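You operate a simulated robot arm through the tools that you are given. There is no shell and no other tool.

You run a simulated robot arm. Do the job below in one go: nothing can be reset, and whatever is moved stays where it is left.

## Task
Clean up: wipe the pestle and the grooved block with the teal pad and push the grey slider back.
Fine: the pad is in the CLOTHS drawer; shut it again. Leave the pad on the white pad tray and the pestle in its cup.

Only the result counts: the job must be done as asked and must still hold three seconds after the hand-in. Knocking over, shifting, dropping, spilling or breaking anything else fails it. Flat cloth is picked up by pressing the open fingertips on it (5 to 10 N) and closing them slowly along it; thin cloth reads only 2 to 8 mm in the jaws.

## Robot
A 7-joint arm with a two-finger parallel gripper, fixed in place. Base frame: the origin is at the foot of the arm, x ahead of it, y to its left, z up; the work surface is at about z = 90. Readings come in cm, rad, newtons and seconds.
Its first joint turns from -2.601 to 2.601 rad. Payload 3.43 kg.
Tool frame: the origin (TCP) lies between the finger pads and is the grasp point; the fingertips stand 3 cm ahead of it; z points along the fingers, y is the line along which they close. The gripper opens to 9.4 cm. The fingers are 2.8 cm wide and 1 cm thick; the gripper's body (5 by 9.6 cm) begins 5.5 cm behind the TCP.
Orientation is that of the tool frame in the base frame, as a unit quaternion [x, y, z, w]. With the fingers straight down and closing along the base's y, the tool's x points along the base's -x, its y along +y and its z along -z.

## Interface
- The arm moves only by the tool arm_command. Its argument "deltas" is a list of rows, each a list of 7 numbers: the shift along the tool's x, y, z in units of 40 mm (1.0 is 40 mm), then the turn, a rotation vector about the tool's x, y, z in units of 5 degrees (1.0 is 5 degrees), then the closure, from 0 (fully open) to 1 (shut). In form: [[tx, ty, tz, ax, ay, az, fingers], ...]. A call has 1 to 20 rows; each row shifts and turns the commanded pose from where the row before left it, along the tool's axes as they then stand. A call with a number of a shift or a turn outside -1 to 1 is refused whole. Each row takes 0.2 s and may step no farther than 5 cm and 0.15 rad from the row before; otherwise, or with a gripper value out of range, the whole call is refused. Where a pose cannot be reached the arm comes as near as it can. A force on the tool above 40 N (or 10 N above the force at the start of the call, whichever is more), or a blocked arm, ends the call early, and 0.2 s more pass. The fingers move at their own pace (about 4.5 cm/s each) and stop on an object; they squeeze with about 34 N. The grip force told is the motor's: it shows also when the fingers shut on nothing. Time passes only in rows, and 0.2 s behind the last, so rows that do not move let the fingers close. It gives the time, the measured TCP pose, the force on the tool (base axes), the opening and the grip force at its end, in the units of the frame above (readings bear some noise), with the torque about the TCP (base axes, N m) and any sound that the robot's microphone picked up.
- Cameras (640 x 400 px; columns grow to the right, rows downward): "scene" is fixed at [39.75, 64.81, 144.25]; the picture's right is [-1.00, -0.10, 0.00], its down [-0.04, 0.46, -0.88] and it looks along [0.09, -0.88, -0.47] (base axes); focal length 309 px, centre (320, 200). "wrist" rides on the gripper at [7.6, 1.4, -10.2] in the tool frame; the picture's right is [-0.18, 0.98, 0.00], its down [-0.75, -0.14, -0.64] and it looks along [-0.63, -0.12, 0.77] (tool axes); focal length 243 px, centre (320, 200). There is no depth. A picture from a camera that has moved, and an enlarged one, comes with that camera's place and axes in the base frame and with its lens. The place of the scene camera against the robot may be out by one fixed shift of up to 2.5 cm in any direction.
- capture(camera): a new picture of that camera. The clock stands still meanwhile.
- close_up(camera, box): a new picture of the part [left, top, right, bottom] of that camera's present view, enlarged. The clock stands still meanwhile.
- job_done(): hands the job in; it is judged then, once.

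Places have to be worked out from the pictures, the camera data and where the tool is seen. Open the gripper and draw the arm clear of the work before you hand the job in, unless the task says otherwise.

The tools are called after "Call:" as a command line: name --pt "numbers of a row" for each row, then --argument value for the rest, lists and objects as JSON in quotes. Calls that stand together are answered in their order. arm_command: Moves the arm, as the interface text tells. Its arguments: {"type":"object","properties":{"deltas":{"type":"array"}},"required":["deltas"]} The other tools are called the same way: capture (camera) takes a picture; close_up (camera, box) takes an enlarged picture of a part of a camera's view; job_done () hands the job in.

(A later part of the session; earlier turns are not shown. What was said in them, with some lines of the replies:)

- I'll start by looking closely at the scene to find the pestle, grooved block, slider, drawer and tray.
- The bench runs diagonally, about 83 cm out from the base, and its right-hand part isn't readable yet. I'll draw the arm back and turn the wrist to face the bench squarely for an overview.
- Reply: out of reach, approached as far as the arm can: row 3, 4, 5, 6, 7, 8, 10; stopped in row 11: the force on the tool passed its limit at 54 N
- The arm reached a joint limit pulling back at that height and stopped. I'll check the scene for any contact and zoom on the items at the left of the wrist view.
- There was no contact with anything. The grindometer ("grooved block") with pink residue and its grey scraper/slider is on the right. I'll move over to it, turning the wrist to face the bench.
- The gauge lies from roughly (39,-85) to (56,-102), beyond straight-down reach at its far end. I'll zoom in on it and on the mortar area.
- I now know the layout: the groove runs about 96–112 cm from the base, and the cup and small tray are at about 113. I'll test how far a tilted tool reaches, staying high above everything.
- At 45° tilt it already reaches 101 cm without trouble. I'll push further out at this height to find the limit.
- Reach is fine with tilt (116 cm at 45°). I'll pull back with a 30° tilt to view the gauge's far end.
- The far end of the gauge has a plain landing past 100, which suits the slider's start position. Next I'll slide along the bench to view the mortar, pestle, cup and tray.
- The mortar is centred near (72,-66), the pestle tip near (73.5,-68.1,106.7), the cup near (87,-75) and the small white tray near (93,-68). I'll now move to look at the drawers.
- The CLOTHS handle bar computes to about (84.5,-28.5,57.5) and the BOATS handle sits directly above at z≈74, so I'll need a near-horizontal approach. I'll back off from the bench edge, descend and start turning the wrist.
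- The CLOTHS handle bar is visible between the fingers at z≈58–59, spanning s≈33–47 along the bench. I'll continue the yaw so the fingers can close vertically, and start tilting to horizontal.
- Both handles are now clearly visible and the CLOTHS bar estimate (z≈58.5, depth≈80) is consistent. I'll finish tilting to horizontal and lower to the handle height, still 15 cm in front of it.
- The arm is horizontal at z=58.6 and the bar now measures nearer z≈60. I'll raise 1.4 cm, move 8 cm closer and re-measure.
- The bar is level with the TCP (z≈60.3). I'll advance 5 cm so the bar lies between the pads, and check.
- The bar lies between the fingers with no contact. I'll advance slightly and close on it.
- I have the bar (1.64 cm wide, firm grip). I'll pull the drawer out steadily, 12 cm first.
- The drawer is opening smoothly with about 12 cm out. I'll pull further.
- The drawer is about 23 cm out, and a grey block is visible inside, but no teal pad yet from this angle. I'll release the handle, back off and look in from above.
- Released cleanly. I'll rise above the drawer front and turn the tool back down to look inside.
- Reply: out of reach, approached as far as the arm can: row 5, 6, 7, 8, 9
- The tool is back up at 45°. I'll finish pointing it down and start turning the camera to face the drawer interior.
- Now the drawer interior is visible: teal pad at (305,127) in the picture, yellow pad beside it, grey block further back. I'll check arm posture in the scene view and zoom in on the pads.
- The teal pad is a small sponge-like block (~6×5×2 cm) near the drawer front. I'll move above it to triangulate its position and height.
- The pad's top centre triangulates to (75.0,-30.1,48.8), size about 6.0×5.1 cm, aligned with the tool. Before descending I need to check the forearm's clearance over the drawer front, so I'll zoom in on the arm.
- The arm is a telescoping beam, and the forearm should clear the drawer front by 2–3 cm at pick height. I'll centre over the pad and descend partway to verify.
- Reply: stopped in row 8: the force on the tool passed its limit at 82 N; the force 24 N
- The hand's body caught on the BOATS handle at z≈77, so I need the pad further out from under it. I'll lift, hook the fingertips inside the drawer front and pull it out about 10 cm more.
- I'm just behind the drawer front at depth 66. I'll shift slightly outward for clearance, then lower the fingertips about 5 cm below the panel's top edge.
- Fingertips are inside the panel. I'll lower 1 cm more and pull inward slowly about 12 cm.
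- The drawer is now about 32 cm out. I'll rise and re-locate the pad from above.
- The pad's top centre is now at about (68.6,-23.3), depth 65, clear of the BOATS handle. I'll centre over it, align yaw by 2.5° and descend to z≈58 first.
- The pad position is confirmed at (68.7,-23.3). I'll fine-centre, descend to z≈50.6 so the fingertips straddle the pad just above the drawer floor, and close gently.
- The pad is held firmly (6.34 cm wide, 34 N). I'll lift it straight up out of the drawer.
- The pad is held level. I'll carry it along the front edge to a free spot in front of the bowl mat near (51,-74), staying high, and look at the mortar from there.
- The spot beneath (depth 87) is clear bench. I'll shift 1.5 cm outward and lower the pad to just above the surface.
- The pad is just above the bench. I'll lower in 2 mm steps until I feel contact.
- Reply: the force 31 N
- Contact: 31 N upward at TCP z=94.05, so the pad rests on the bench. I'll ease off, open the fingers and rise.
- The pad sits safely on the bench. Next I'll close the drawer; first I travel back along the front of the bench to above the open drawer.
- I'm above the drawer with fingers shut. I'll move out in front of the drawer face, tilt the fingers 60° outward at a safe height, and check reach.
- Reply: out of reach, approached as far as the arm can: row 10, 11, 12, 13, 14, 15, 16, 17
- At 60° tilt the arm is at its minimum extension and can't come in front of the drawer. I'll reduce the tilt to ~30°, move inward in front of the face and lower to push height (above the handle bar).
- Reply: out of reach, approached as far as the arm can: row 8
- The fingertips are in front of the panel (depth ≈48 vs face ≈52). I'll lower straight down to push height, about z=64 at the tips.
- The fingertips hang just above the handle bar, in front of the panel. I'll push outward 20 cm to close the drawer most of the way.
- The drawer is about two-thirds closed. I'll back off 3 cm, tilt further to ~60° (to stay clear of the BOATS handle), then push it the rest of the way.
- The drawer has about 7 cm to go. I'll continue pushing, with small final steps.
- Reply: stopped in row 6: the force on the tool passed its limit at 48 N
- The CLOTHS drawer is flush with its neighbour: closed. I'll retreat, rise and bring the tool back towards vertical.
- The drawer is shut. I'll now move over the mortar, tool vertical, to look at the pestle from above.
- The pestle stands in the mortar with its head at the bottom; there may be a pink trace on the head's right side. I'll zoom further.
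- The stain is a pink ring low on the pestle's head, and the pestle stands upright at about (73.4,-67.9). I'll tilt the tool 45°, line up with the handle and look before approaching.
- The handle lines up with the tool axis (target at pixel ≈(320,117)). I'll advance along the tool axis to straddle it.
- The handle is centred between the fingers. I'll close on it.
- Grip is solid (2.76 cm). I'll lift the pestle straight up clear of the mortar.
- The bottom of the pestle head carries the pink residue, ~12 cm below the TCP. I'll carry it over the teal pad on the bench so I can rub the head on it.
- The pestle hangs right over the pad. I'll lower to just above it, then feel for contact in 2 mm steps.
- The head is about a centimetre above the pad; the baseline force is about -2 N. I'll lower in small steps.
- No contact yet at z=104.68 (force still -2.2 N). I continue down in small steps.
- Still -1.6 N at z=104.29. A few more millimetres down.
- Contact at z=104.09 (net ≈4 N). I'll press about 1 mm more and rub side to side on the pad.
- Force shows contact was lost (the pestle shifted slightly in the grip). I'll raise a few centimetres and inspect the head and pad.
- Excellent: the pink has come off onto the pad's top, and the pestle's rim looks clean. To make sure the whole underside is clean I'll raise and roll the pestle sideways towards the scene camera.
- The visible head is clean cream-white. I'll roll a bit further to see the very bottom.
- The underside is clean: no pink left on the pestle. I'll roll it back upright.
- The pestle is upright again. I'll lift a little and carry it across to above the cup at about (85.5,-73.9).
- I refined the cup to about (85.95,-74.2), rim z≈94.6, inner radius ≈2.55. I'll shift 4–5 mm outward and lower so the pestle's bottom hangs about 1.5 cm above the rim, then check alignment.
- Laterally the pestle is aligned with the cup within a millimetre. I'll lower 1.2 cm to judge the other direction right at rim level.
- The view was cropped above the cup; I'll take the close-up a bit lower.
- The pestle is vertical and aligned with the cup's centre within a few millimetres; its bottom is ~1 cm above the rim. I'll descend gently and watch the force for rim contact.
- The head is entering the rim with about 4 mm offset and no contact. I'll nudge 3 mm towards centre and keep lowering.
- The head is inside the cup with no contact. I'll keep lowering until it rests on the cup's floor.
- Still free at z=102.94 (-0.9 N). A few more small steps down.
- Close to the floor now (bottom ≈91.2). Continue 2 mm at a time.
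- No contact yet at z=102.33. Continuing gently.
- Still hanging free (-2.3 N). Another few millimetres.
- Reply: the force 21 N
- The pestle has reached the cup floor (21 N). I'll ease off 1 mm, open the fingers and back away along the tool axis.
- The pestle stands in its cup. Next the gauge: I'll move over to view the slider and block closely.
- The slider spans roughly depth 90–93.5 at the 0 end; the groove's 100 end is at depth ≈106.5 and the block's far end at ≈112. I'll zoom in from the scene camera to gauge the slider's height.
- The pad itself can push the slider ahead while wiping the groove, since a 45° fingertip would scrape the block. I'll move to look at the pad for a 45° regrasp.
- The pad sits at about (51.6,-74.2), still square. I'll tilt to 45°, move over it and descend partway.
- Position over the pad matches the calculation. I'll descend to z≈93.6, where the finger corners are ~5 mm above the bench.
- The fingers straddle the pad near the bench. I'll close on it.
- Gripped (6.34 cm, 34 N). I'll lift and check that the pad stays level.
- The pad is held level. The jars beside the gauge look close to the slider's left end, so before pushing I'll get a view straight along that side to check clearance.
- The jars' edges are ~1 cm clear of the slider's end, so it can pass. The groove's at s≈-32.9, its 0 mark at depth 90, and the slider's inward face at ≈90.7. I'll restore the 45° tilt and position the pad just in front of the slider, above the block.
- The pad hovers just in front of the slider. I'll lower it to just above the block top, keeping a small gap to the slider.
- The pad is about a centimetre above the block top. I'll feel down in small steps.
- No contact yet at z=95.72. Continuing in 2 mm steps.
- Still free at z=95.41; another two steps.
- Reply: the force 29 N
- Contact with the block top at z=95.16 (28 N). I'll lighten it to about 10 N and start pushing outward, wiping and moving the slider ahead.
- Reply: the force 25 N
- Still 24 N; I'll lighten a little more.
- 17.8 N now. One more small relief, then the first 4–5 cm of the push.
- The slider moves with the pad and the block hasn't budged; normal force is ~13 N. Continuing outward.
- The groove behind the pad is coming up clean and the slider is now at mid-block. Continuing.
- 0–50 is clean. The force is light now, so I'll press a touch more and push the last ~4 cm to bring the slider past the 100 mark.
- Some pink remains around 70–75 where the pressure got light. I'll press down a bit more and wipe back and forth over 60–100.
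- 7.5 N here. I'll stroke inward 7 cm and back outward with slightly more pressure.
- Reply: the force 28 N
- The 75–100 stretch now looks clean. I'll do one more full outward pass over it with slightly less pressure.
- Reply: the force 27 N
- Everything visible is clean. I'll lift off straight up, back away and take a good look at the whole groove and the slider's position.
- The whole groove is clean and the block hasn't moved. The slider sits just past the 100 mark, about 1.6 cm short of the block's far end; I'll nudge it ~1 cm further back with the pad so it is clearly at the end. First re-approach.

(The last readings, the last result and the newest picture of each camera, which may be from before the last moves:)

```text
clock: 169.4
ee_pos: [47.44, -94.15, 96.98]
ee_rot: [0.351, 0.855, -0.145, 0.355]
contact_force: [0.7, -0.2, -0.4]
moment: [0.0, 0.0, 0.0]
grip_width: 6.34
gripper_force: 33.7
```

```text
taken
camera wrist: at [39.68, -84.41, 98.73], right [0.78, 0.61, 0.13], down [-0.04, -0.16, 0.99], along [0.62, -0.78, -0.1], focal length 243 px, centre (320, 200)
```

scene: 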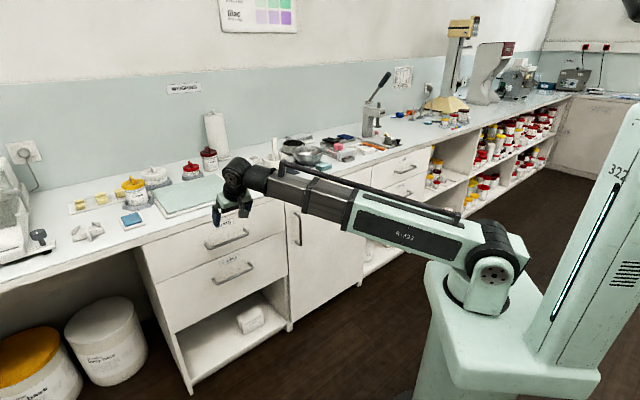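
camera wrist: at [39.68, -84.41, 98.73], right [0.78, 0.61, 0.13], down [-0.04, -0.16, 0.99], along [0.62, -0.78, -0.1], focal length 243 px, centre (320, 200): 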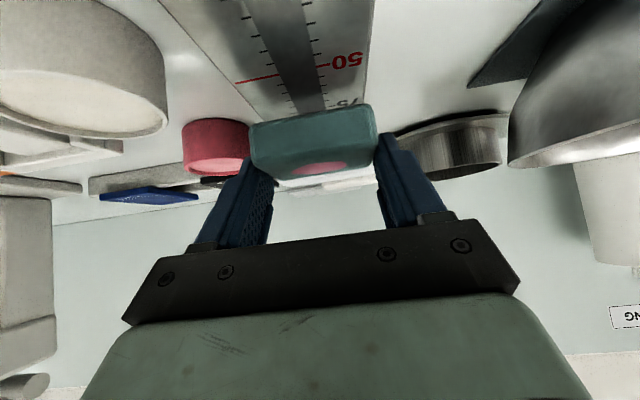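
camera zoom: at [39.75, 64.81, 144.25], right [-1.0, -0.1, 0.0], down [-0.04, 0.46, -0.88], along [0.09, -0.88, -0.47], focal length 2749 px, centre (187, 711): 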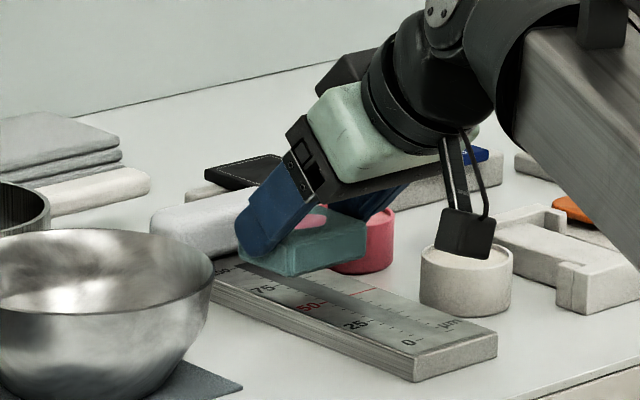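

The pad is right over the groove at depth 100. I'll lower to just above the block (no pressing) and advance to meet the slider.

Call:
arm_command --pt "0.12 0 0.12 0 0 0 0.6" --pt "0.12 0 0.12 0 0 0 0.6" --pt "-0.2 0 0.2 0 0 0 0.6" --pt "-0.2 0 0.2 0 0 0 0.6" --pt "-0.2 0 0.2 0 0 0 0.6" --pt "-0.06 0 0.06 0 0 0 0.6" --pt "0 0 0 0 0 0 0.6"

Call:
close_up --camera "scene" --box '[305, 120, 365, 165]'

```text
clock: 171.0
ee_pos: [50.17, -96.69, 95.79]
ee_rot: [0.351, 0.854, -0.145, 0.354]
contact_force: [0.0, 0.0, -0.5]
moment: [0.01, -0.01, 0.02]
grip_width: 6.33
gripper_force: 34.3
```

```text
8.89 times, centred on (335, 142) of scene
camera zoom: at [39.75, 64.81, 144.25], right [-1.0, -0.1, 0.0], down [-0.04, 0.46, -0.88], along [0.09, -0.88, -0.47], focal length 2749 px, centre (187, 711)
```

zoom: 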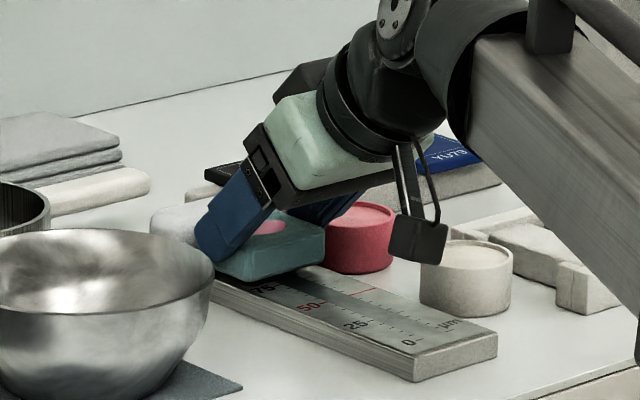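

About 4 mm from the slider. I'll push gently 1.4 cm in small steps, watching the force.

Call:
arm_command --pt "-0.05 0 0.05 0 0 0 0.6" --pt "-0.05 0 0.05 0 0 0 0.6" --pt "-0.05 0 0.05 0 0 0 0.6" --pt "0 0 0 0 0 0 0.6"

Call:
close_up --camera "scene" --box '[305, 120, 365, 165]'

```text
clock: 172.0
ee_pos: [50.72, -97.4, 95.59]
ee_rot: [0.351, 0.855, -0.144, 0.354]
contact_force: [-0.7, 1.1, -0.5]
moment: [-0.01, -0.03, 0.01]
grip_width: 6.36
gripper_force: 34.3
```

```text
8.89 times, centred on (335, 142) of scene
camera zoom: at [39.75, 64.81, 144.25], right [-1.0, -0.1, 0.0], down [-0.04, 0.46, -0.88], along [0.09, -0.88, -0.47], focal length 2749 px, centre (187, 711)
```

zoom: 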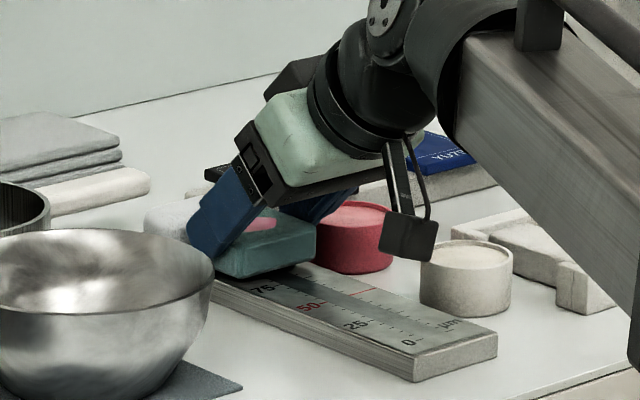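

The slider has moved about 0.5 cm. Two more small steps.

Call:
arm_command --pt "-0.05 0 0.05 0 0 0 0.6" --pt "-0.05 0 0.05 0 0 0 0.6" --pt "0 0 0 0 0 0 0.6"

Call:
close_up --camera "scene" --box '[305, 120, 365, 165]'

```text
clock: 172.8
ee_pos: [51.23, -97.88, 95.64]
ee_rot: [0.351, 0.854, -0.145, 0.354]
contact_force: [0.5, -0.1, 0.4]
moment: [0.0, 0.0, -0.02]
grip_width: 6.35
gripper_force: 34.3
```

```text
8.89 times, centred on (335, 142) of scene
camera zoom: at [39.75, 64.81, 144.25], right [-1.0, -0.1, 0.0], down [-0.04, 0.46, -0.88], along [0.09, -0.88, -0.47], focal length 2749 px, centre (187, 711)
```

zoom: 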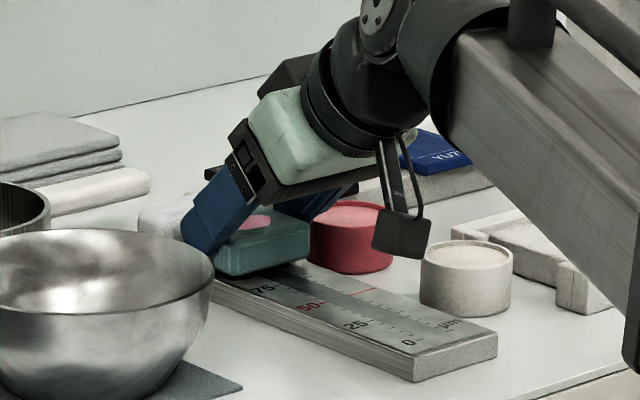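

The slider is now at the far end. I'll lift away and inspect its position.

Call:
arm_command --pt "0.05 0 -0.05 0 0 0 0.6" --pt "-0.3 0 -0.3 0 0 0 0.6" --pt "-0.5 0 -0.5 0 0 0 0.6" --pt "-0.5 0 -0.5 0 0 0 0.6" --pt "-0.5 0 -0.5 0 0 0 0.6" --pt "-0.4 0 -0.4 0 0 0 0.6" --pt "0.5 0.6 -0.5 0 0 0 0.6" --pt "0.5 0.6 -0.5 0 0 0 0.6" --pt "0.3 0.9 -0.3 0 0 0 0.6" --pt "0 0.9 0 0 0 0 0.6"

Call:
capture --camera "wrist"

Call:
close_up --camera "wrist" --box '[90, 20, 270, 150]'

Call:
close_up --camera "scene" --box '[305, 120, 365, 165]'

```text
clock: 175.0
ee_pos: [54.1, -83.76, 108.07]
ee_rot: [0.351, 0.855, -0.145, 0.355]
contact_force: [1.3, -0.1, 1.1]
moment: [0.01, 0.02, -0.01]
grip_width: 6.34
gripper_force: 34.2
```

```text
taken
camera wrist: at [46.13, -74.08, 109.89], right [0.78, 0.61, 0.13], down [-0.04, -0.16, 0.99], along [0.62, -0.78, -0.1], focal length 243 px, centre (320, 200)
```

wrist: 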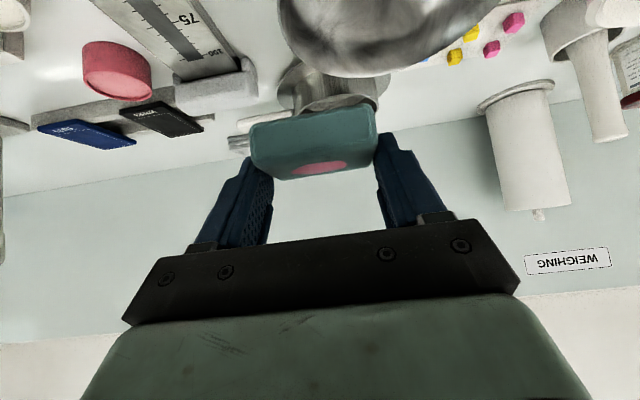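

```text
3.08 times, centred on (180, 85) of wrist
camera zoom: at [46.13, -74.08, 109.89], right [0.78, 0.61, 0.13], down [-0.04, -0.16, 0.99], along [0.62, -0.78, -0.1], focal length 746 px, centre (751, 554)
```

zoom: 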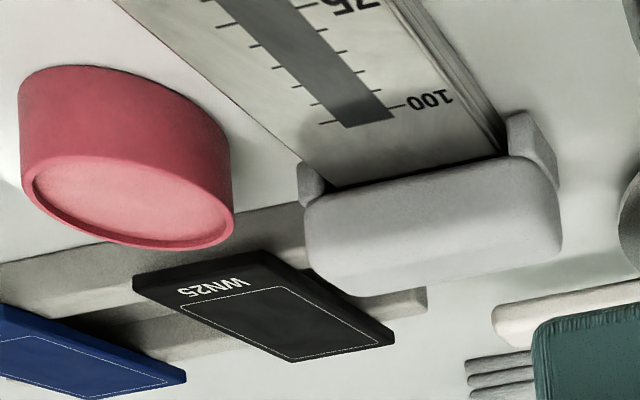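

```text
8.89 times, centred on (335, 142) of scene
camera zoom: at [39.75, 64.81, 144.25], right [-1.0, -0.1, 0.0], down [-0.04, 0.46, -0.88], along [0.09, -0.88, -0.47], focal length 2749 px, centre (187, 711)
```

zoom: 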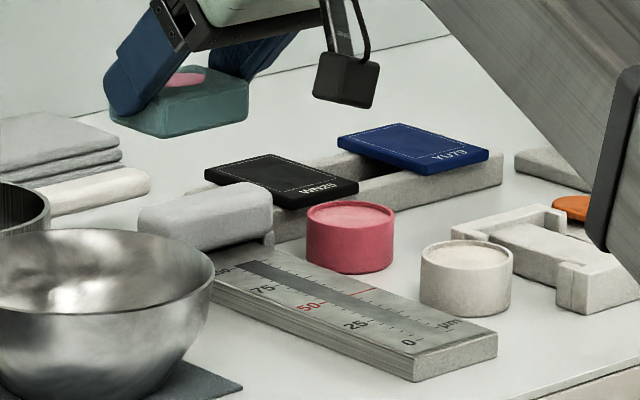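

The slider is parked at the far end past the 100 mark, block and neighbours unmoved. Now to the tray: I'll travel along the bench (high) to view the white pad tray precisely.

Call:
arm_command --pt "-0.25 0.6 -0.25 0 0 0 0.6" --pt "-0.25 0.8 -0.25 0 0 0 0.6" --pt "-0.25 0.9 -0.25 0 0 0 0.6" --pt "-0.13 0.96 -0.13 0 0 0 0.6" --pt "0 0.96 0 0 0 0 0.6" --pt "0 0.96 0 0 0 0 0.6" --pt "0 0.96 0 0 0 0 0.6" --pt "0 0.6 0 0 0 0 0.6" --pt "0 0 0 0 1 0 0.6" --pt "0 0 0 0 1 0 0.6" --pt "0 0 0 0 1 0 0.6" --pt "0 0 0 0 1 0 0.6"

Call:
capture --camera "wrist"

Call:
close_up --camera "wrist" --box '[370, 20, 530, 140]'

```text
clock: 177.6
ee_pos: [73.1, -64.67, 113.06]
ee_rot: [0.37, 0.904, -0.08, 0.2]
contact_force: [0.1, -0.1, -1.0]
moment: [0.01, -0.03, 0.0]
grip_width: 6.36
gripper_force: 34.1
```

```text
taken
camera wrist: at [66.23, -55.96, 119.08], right [0.81, 0.58, 0.08], down [0.19, -0.39, 0.9], along [0.56, -0.71, -0.43], focal length 243 px, centre (320, 200)
```

wrist: 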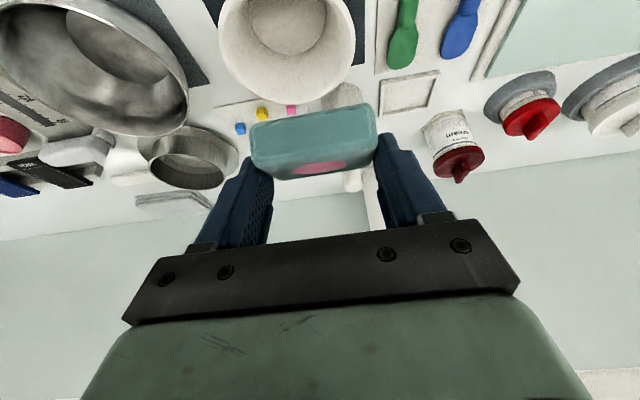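

```text
3.33 times, centred on (450, 80) of wrist
camera zoom: at [66.23, -55.96, 119.08], right [0.81, 0.58, 0.08], down [0.19, -0.39, 0.9], along [0.56, -0.71, -0.43], focal length 809 px, centre (-113, 600)
```

zoom: 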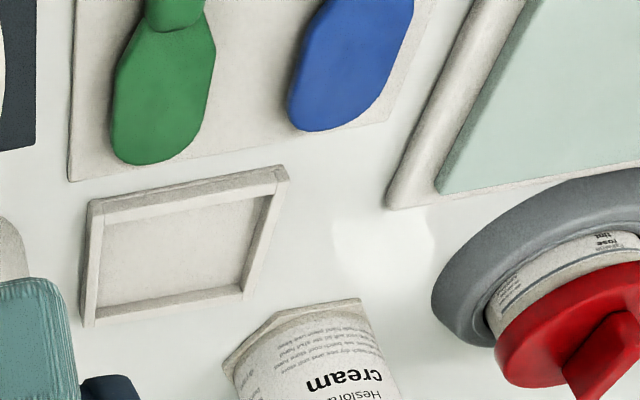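

Tray measured: outer s 14.0–21.7, depth 110.5–117.4, centre ≈(93.2,-68.0). I'll restore the 45° tilt, move sideways first (clear of the pestle), then out over the tray and partway down.

Call:
arm_command --pt "0 0 0 0 -1 0 0.6" --pt "0 0 0 0 -1 0 0.6" --pt "0 0 0 0 -1 0 0.6" --pt "0 0 0 0 -1 0 0.6" --pt "0 0.99 0 0 0 0 0.6" --pt "0 0.99 0 0 0 0 0.6" --pt "0 0.99 0 0 0 0 0.6" --pt "-0.543 0 0.546 0 0 0 0.6" --pt "-0.543 0 0.546 0 0 0 0.6" --pt "-0.543 0 0.546 0 0 0 0.6" --pt "-0.543 0 0.546 0 0 0 0.6" --pt "-0.543 0 0.546 0 0 0 0.6" --pt "0.49 0 0.49 0 0 0 0.6" --pt "0.49 0 0.49 0 0 0 0.6" --pt "0.4 0 0.4 0 0 0 0.6" --pt "0 0 0 0 0 0 0.6"

Call:
capture --camera "wrist"

Call:
close_up --camera "scene" --box '[200, 100, 320, 190]'

```text
clock: 181.0
ee_pos: [92.23, -67.13, 105.28]
ee_rot: [0.352, 0.854, -0.145, 0.354]
contact_force: [-0.1, -1.1, -0.3]
moment: [0.0, -0.02, 0.02]
grip_width: 6.31
gripper_force: 33.9
```

```text
taken
camera wrist: at [84.41, -57.33, 107.05], right [0.78, 0.61, 0.13], down [-0.04, -0.16, 0.99], along [0.62, -0.78, -0.1], focal length 243 px, centre (320, 200)
```

wrist: 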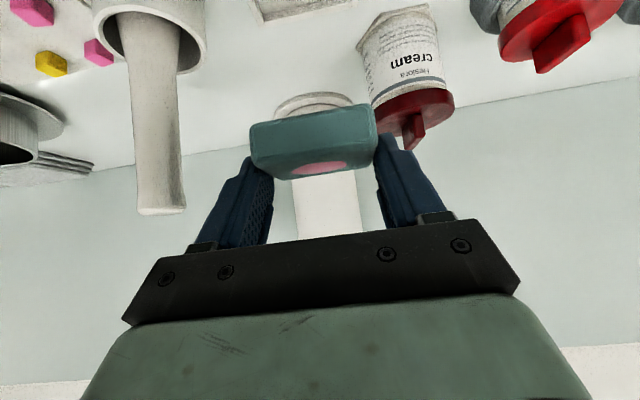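

```text
4.44 times, centred on (260, 145) of scene
camera zoom: at [39.75, 64.81, 144.25], right [-1.0, -0.1, 0.0], down [-0.04, 0.46, -0.88], along [0.09, -0.88, -0.47], focal length 1374 px, centre (587, 444)
```

zoom: 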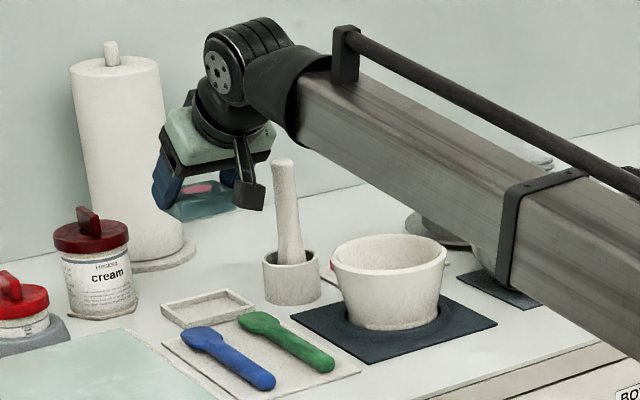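

Well lined up (pad centre ≈ depth 113.8, s 17.8). I'll lower to just above the tray.

Call:
arm_command --pt "0.4 0 0.4 0 0 0 0.6" --pt "0.4 0 0.4 0 0 0 0.6" --pt "0.4 0 0.4 0 0 0 0.6" --pt "0.35 0 0.35 0 0 0 0.6" --pt "0 0 0 0 0 0 0.6"

Call:
capture --camera "wrist"

Call:
close_up --camera "scene" --box '[215, 130, 285, 180]'

```text
clock: 182.2
ee_pos: [92.52, -67.01, 96.57]
ee_rot: [0.351, 0.854, -0.145, 0.355]
contact_force: [-0.5, 0.7, 0.1]
moment: [-0.02, 0.02, 0.02]
grip_width: 6.34
gripper_force: 34.1
```

```text
taken
camera wrist: at [84.56, -57.21, 98.28], right [0.78, 0.61, 0.13], down [-0.04, -0.16, 0.99], along [0.62, -0.78, -0.1], focal length 243 px, centre (320, 200)
```

wrist: 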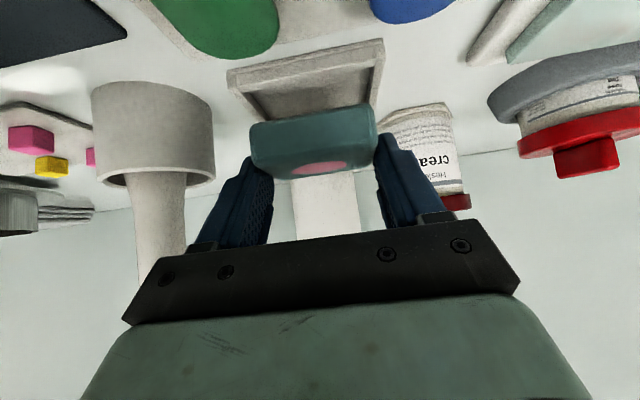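

```text
8.00 times, centred on (250, 155) of scene
camera zoom: at [39.75, 64.81, 144.25], right [-1.0, -0.1, 0.0], down [-0.04, 0.46, -0.88], along [0.09, -0.88, -0.47], focal length 2474 px, centre (880, 560)
```

zoom: 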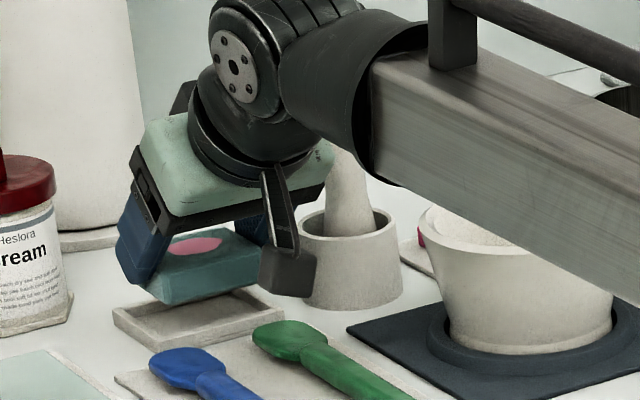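

The pad hangs ~2 cm over the tray, nicely centred. I'll trim 2 mm sideways and lower, then feel for contact.

Call:
arm_command --pt "0.12 -0.05 0.12 0 0 0 0.6" --pt "0.12 0 0.12 0 0 0 0.6" --pt "0.04 0 0.04 0 0 0 0.6" --pt "0 0 0 0 0 0 0.6"

```text
clock: 183.2
ee_pos: [92.26, -66.98, 95.0]
ee_rot: [0.351, 0.855, -0.144, 0.354]
contact_force: [-0.1, -0.5, -0.7]
moment: [0.02, 0.03, 0.03]
grip_width: 6.3
gripper_force: 33.8
```

No contact at z=95.0. I'll go down in 2 mm steps.

Call:
arm_command --pt "0.035 0 0.035 0 0 0 0.6" --pt "0.035 0 0.035 0 0 0 0.6" --pt "0 0 0 0 0 0 0.6"

Call:
close_up --camera "scene" --box '[215, 135, 275, 175]'

```text
clock: 184.0
ee_pos: [92.17, -67.07, 94.76]
ee_rot: [0.35, 0.854, -0.145, 0.357]
contact_force: [1.2, 0.7, 19.0]
moment: [0.04, 0.3, -0.01]
grip_width: 6.34
gripper_force: 33.8
```

```text
10.00 times, centred on (245, 155) of scene
camera zoom: at [39.75, 64.81, 144.25], right [-1.0, -0.1, 0.0], down [-0.04, 0.46, -0.88], along [0.09, -0.88, -0.47], focal length 3092 px, centre (1070, 650)
```

zoom: 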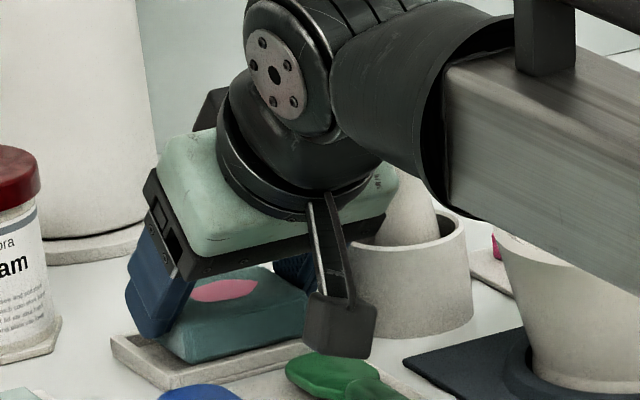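

Contact at 19 N, but the tray's rim suggests the pad is ~0.6 cm off toward the cup and slightly outward. I'll lift 0.8 cm, correct, and lower again.

Call:
arm_command --pt "-0.07 0 -0.07 0 0 0 0.6" --pt "-0.07 0 -0.07 0 0 0 0.6" --pt "0.07 0.15 -0.07 0 0 0 0.6" --pt "0 0 0 0 0 0 0.6"

Call:
capture --camera "wrist"

Call:
close_up --camera "wrist" --box '[210, 0, 430, 160]'

Call:
close_up --camera "scene" --box '[215, 135, 275, 175]'

```text
clock: 185.0
ee_pos: [92.41, -66.39, 95.44]
ee_rot: [0.351, 0.855, -0.144, 0.354]
contact_force: [0.1, 0.8, 0.1]
moment: [0.01, -0.01, -0.01]
grip_width: 6.32
gripper_force: 34.0
```

```text
taken
camera wrist: at [84.52, -56.61, 97.17], right [0.78, 0.61, 0.13], down [-0.04, -0.16, 0.99], along [0.62, -0.78, -0.1], focal length 243 px, centre (320, 200)
```

wrist: 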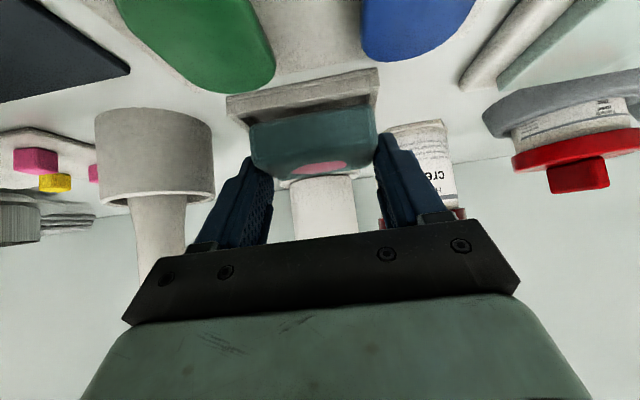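

```text
2.50 times, centred on (320, 80) of wrist
camera zoom: at [84.52, -56.61, 97.17], right [0.78, 0.61, 0.13], down [-0.04, -0.16, 0.99], along [0.62, -0.78, -0.1], focal length 606 px, centre (320, 500)
```

zoom: 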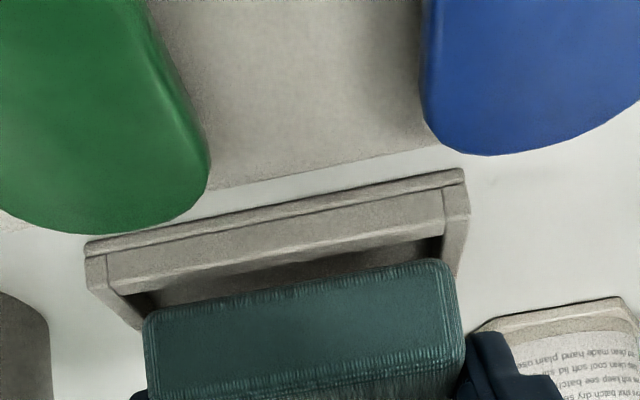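

```text
10.00 times, centred on (245, 155) of scene
camera zoom: at [39.75, 64.81, 144.25], right [-1.0, -0.1, 0.0], down [-0.04, 0.46, -0.88], along [0.09, -0.88, -0.47], focal length 3092 px, centre (1070, 650)
```

zoom: 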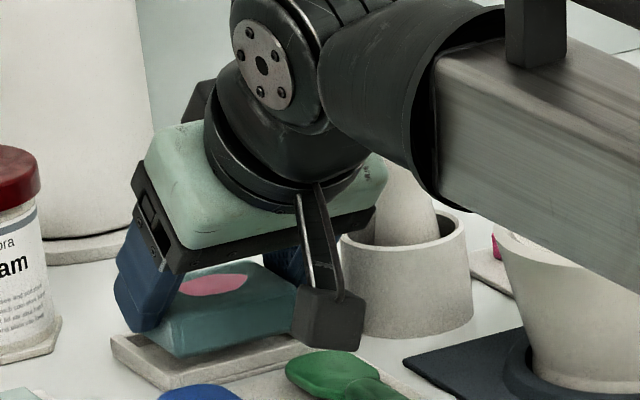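

Now the pad is centred over the tray within ~2–3 mm. I'll lower again in small steps.

Call:
arm_command --pt "0.075 0 0.005 0 0 0 0.6" --pt "0.04 0 0.04 0 0 0 0.6" --pt "0.035 0 0.035 0 0 0 0.6" --pt "0 0 0 0 0 0 0.6"

```text
clock: 186.0
ee_pos: [92.29, -66.27, 94.78]
ee_rot: [0.351, 0.855, -0.144, 0.355]
contact_force: [1.0, 0.0, 3.8]
moment: [0.04, 0.02, 0.01]
grip_width: 6.35
gripper_force: 33.5
```

Light contact (3.8 N) at z=94.78. One more millimetre to see whether it seats.

Call:
arm_command --pt "0.02 0 0.02 0 0 0 0.6" --pt "0 0 0 0 0 0 0.6"

Call:
close_up --camera "wrist" --box '[210, 0, 430, 160]'

Call:
close_up --camera "scene" --box '[215, 135, 275, 175]'

```text
clock: 186.6
ee_pos: [92.33, -66.23, 94.77]
ee_rot: [0.351, 0.854, -0.145, 0.356]
contact_force: [2.1, -0.1, 13.3]
moment: [0.05, 0.08, -0.06]
grip_width: 6.32
gripper_force: 34.5
```

```text
2.50 times, centred on (320, 80) of wrist
camera zoom: at [84.32, -56.53, 96.53], right [0.78, 0.61, 0.13], down [-0.05, -0.15, 0.99], along [0.62, -0.78, -0.09], focal length 606 px, centre (320, 500)
```

zoom: 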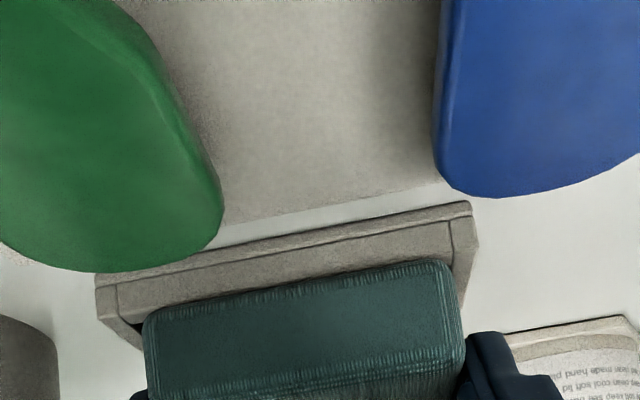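

```text
10.00 times, centred on (245, 155) of scene
camera zoom: at [39.75, 64.81, 144.25], right [-1.0, -0.1, 0.0], down [-0.04, 0.46, -0.88], along [0.09, -0.88, -0.47], focal length 3092 px, centre (1070, 650)
```

zoom: 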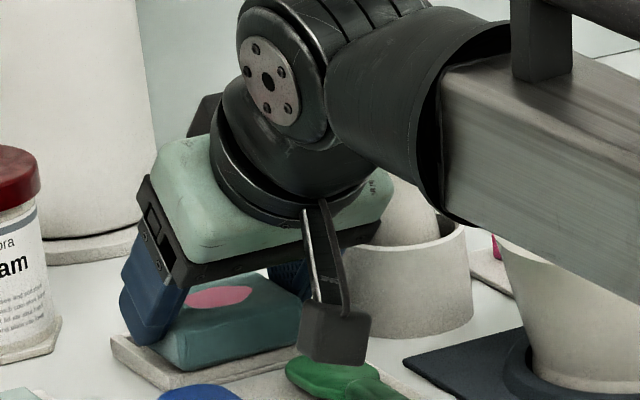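

The pad rests level across the tray, centred laterally. I'll ease off, open the fingers slightly and back away along the tool axis.

Call:
arm_command --pt "-0.012 0 -0.012 0 0 0 0.6" --pt "0 0 0 0 0 0 0.35" --pt "0 0 0 0 0 0 0.28" --pt "0 0 0 0 0 0 0.2" --pt "0 0 0 0 0 0 0.2" --pt "0 0 -0.3 0 0 0 0.2" --pt "0 0 -0.5 0 0 0 0.2" --pt "0 0 -0.7 0 0 0 0.2" --pt "0 0 -0.7 0 0 0 0.2"

Call:
capture --camera "wrist"

Call:
close_up --camera "scene" --box '[215, 125, 305, 185]'

```text
clock: 188.6
ee_pos: [87.74, -61.8, 100.86]
ee_rot: [0.351, 0.855, -0.145, 0.354]
contact_force: [-0.9, 0.5, -0.3]
moment: [-0.01, -0.04, 0.04]
grip_width: 7.49
gripper_force: 0.0
```

```text
taken
camera wrist: at [79.96, -52.1, 102.65], right [0.78, 0.61, 0.13], down [-0.04, -0.16, 0.99], along [0.62, -0.78, -0.1], focal length 243 px, centre (320, 200)
```

wrist: 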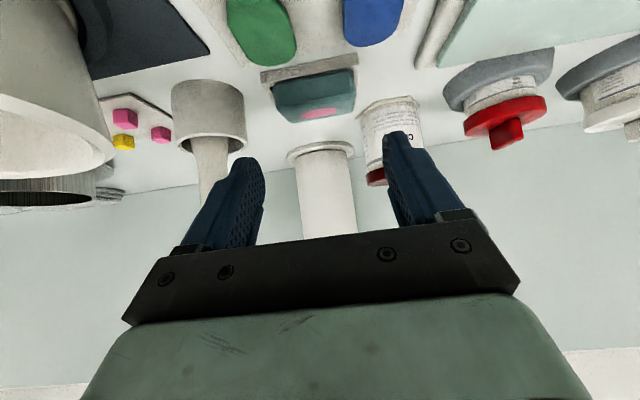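

```text
6.67 times, centred on (260, 155) of scene
camera zoom: at [39.75, 64.81, 144.25], right [-1.0, -0.1, 0.0], down [-0.04, 0.46, -0.88], along [0.09, -0.88, -0.47], focal length 2062 px, centre (720, 500)
```

zoom: 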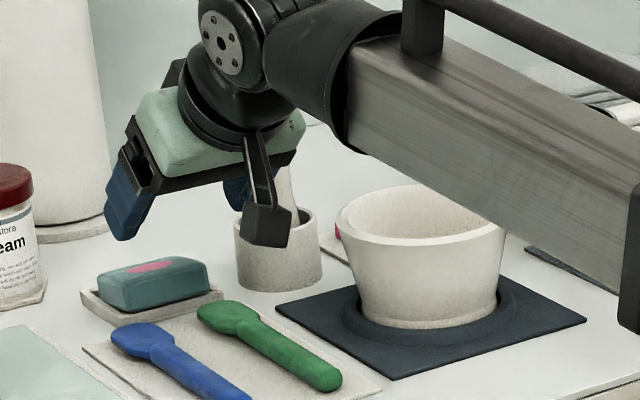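

The pad is on the tray. I'll back further up and away, then zoom in on the pad, the pestle and everything else.

Call:
arm_command --pt "0 0 -0.9 0 0 0 0.2" --pt "0 0 -0.9 0 0 0 0.2" --pt "0 0 -0.9 0 0 0 0.2" --pt "0.4 0 -0.8 0 0 0 0.2" --pt "0.5 0 -0.5 0 0 0 0.2"

Call:
capture --camera "wrist"

Call:
close_up --camera "wrist" --box '[180, 0, 400, 140]'

Call:
close_up --camera "scene" --box '[220, 125, 280, 175]'

```text
clock: 189.8
ee_pos: [77.78, -52.01, 109.67]
ee_rot: [0.351, 0.855, -0.145, 0.354]
contact_force: [-1.0, -0.2, -0.1]
moment: [0.01, 0.03, 0.0]
grip_width: 7.51
gripper_force: 0.0
```

```text
taken
camera wrist: at [69.87, -42.21, 111.36], right [0.78, 0.61, 0.13], down [-0.04, -0.16, 0.99], along [0.62, -0.78, -0.1], focal length 243 px, centre (320, 200)
```

wrist: 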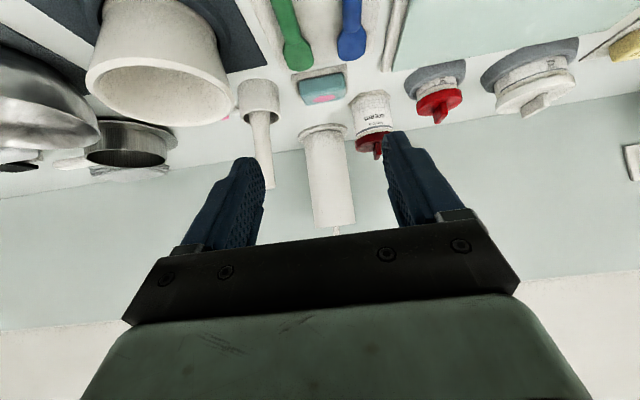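

```text
2.86 times, centred on (290, 70) of wrist
camera zoom: at [69.87, -42.21, 111.36], right [0.78, 0.61, 0.13], down [-0.04, -0.16, 0.99], along [0.62, -0.78, -0.1], focal length 693 px, centre (406, 571)
```

zoom: 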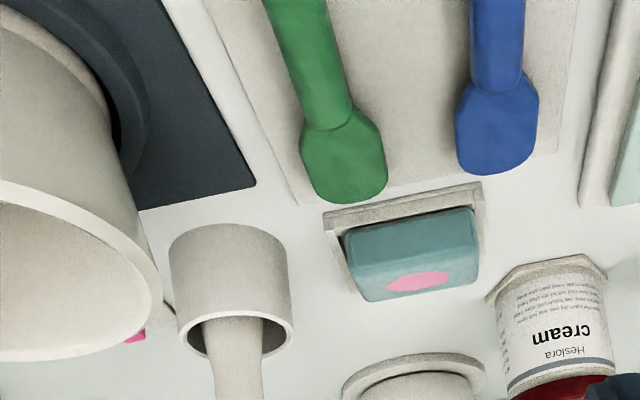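

```text
8.00 times, centred on (250, 150) of scene
camera zoom: at [39.75, 64.81, 144.25], right [-1.0, -0.1, 0.0], down [-0.04, 0.46, -0.88], along [0.09, -0.88, -0.47], focal length 2474 px, centre (880, 600)
```

zoom: 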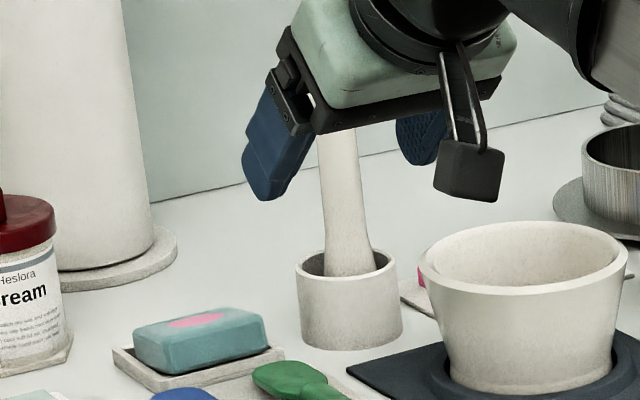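

The pad sits in the tray and the pestle in its cup; tray and cup haven't shifted. I'll open the gripper fully, draw the arm back in front of the bench, and do a final check.

Call:
arm_command --pt "0.5 0 -0.6 0 0 0 0" --pt "0.6 0 -0.6 0 0 0 0" --pt "0.6 0 -0.6 0 0 0 0" --pt "0.6 0 -0.6 0 0 0 0" --pt "0 0 0 0 1 0 0" --pt "0 0 0 0 1 0 0" --pt "0 0 0 0 1 0 0" --pt "0 0 0 0 1 0 0" --pt "0 0 0 0 1 0 0"

Call:
capture --camera "scene"

Call:
close_up --camera "scene" --box '[200, 110, 400, 235]'

Call:
close_up --camera "scene" --box '[130, 200, 330, 340]'

Call:
capture --camera "wrist"

```text
clock: 191.8
ee_pos: [68.55, -42.93, 109.87]
ee_rot: [0.374, 0.911, -0.065, 0.161]
contact_force: [0.1, 0.4, 0.0]
moment: [-0.01, 0.01, -0.02]
grip_width: 9.4
gripper_force: 0.1
```

```text
taken
```

scene: 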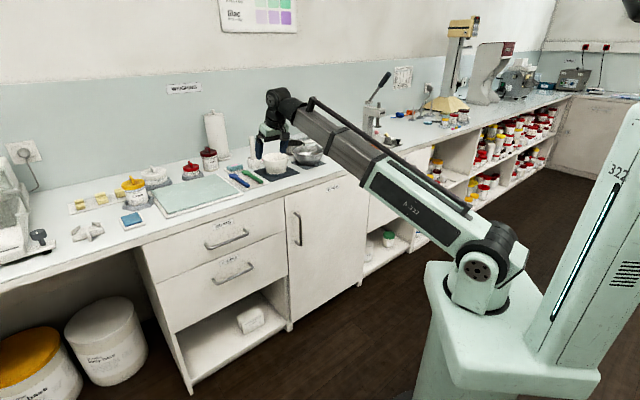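

```text
3.20 times, centred on (300, 172) of scene
camera zoom: at [39.75, 64.81, 144.25], right [-1.0, -0.1, 0.0], down [-0.04, 0.46, -0.88], along [0.09, -0.88, -0.47], focal length 990 px, centre (384, 288)
```

zoom: 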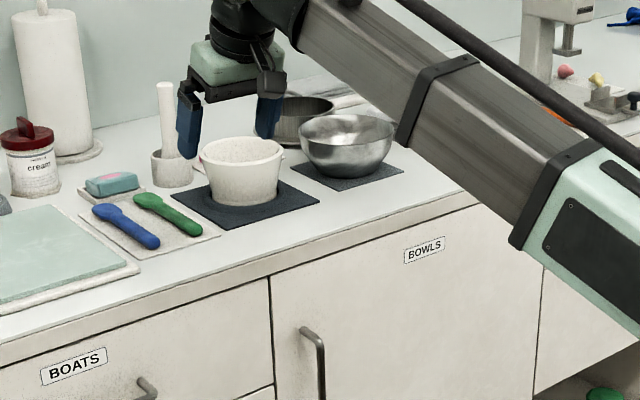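

```text
2.86 times, centred on (230, 270) of scene
camera zoom: at [39.75, 64.81, 144.25], right [-1.0, -0.1, 0.0], down [-0.04, 0.46, -0.88], along [0.09, -0.88, -0.47], focal length 884 px, centre (577, 0)
```

zoom: 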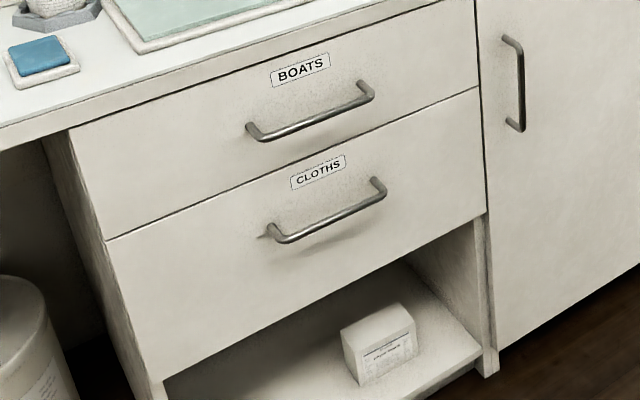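

```text
taken
camera wrist: at [61.97, -34.49, 116.89], right [0.81, 0.58, 0.06], down [0.25, -0.44, 0.86], along [0.53, -0.68, -0.51], focal length 243 px, centre (320, 200)
```

wrist: 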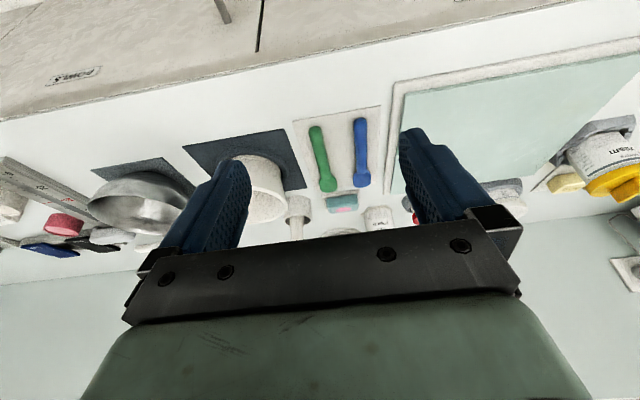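

Everything looks in order; I'll double-check the CLOTHS drawer's closure and the gauge once more with close-ups.

Call:
close_up --camera "scene" --box '[140, 225, 300, 325]'

Call:
close_up --camera "scene" --box '[205, 245, 265, 290]'

Call:
close_up --camera "wrist" --box '[270, 170, 400, 250]'

Call:
close_up --camera "scene" --box '[0, 130, 240, 280]'

```text
4.00 times, centred on (220, 275) of scene
camera zoom: at [39.75, 64.81, 144.25], right [-1.0, -0.1, 0.0], down [-0.04, 0.46, -0.88], along [0.09, -0.88, -0.47], focal length 1237 px, centre (720, -100)
```

zoom: 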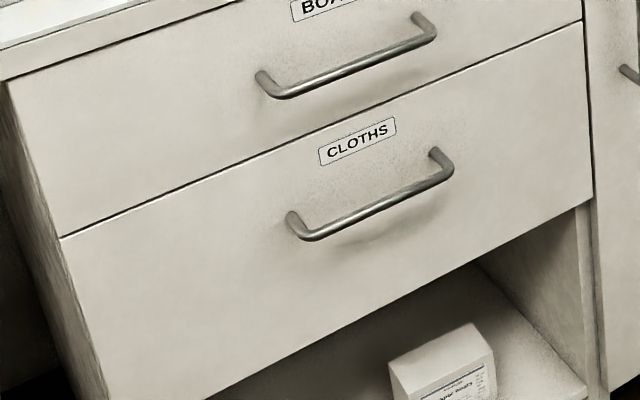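

```text
8.89 times, centred on (235, 268) of scene
camera zoom: at [39.75, 64.81, 144.25], right [-1.0, -0.1, 0.0], down [-0.04, 0.46, -0.88], along [0.09, -0.88, -0.47], focal length 2749 px, centre (1076, -400)
```

zoom: 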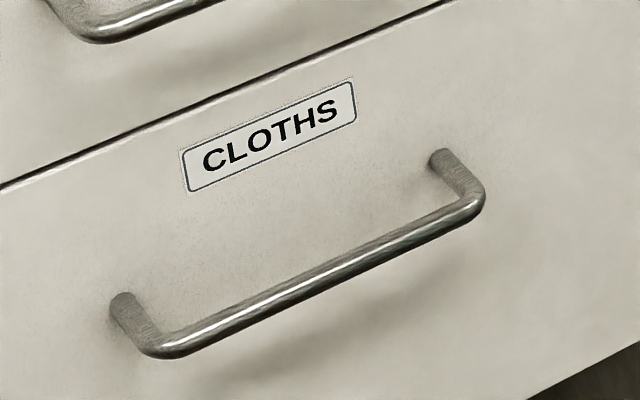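

```text
4.92 times, centred on (335, 210) of wrist
camera zoom: at [61.97, -34.49, 116.89], right [0.81, 0.58, 0.06], down [0.25, -0.44, 0.86], along [0.53, -0.68, -0.51], focal length 1194 px, centre (246, 151)
```

zoom: 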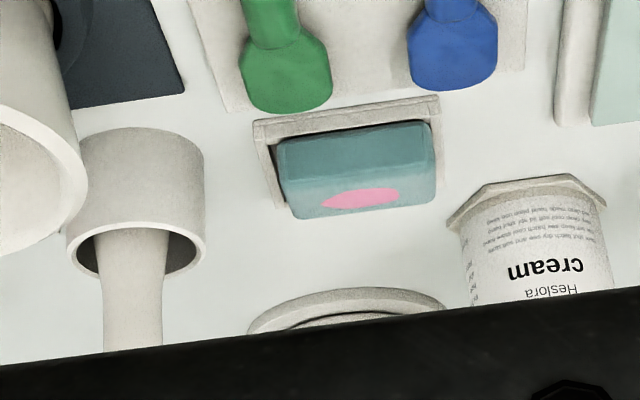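

```text
2.67 times, centred on (120, 205) of scene
camera zoom: at [39.75, 64.81, 144.25], right [-1.0, -0.1, 0.0], down [-0.04, 0.46, -0.88], along [0.09, -0.88, -0.47], focal length 825 px, centre (853, 187)
```

zoom: 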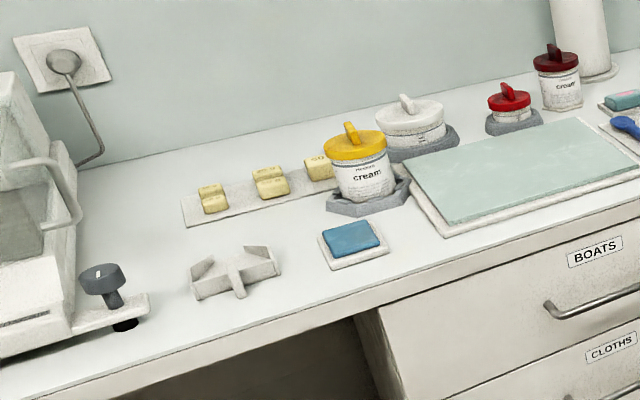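

The drawer is fully closed and nothing else has moved. One last close look at the pad on its tray and the gauge before handing in.

Call:
close_up --camera "scene" --box '[220, 145, 270, 180]'

Call:
close_up --camera "wrist" --box '[0, 140, 130, 260]'

```text
11.43 times, centred on (245, 162) of scene
camera zoom: at [39.75, 64.81, 144.25], right [-1.0, -0.1, 0.0], down [-0.04, 0.46, -0.88], along [0.09, -0.88, -0.47], focal length 3534 px, centre (1177, 629)
```

zoom: 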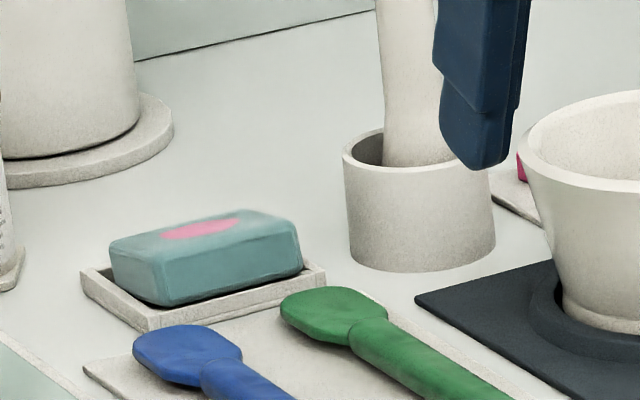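

```text
3.33 times, centred on (65, 200) of wrist
camera zoom: at [61.97, -34.49, 116.89], right [0.81, 0.58, 0.06], down [0.25, -0.44, 0.86], along [0.53, -0.68, -0.51], focal length 809 px, centre (1170, 200)
```

zoom: 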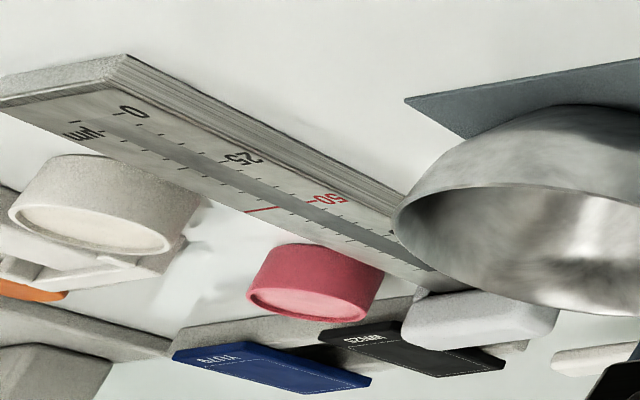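

Everything asked for is done:
- **Pestle:** wiped and standing in its cup.
- **Grooved block:** its groove is clean from 0 to 100.
- **Grey slider:** parked at the far end, past the 100 mark. I took "back" to mean that end.
- **Teal pad:** on the white tray.
- **CLOTHS drawer:** shut.

The gripper is open and the arm is drawn back, so I'm handing in.

Call:
job_done

```text
The job is handed in.
```

I wiped the pestle and the grooved block with the teal pad, pushed the grey slider back, and handed the job in. The result of the judging has not come back.

- **Pestle:** I rubbed its head on the pad until the pink was gone. It now stands in its cup, head down.
- **Grooved block:** The groove is clean from 0 to 100, and the block did not move.
- **Grey slider:** It is at the far end of the block, past the 100 mark. I took "back" to mean that end, because the slider started at the 0 end.
- **Teal pad:** It lies on the small white tray next to the cup, though one end may be sitting on the tray's rim. It has a pink mark from the pestle on top.
- **CLOTHS drawer:** It is shut flush with the drawer above.

While reaching for the pad, the hand bumped the handle of the BOATS drawer once and the arm stopped. That drawer is still closed, and the close-ups showed nothing else out of place.
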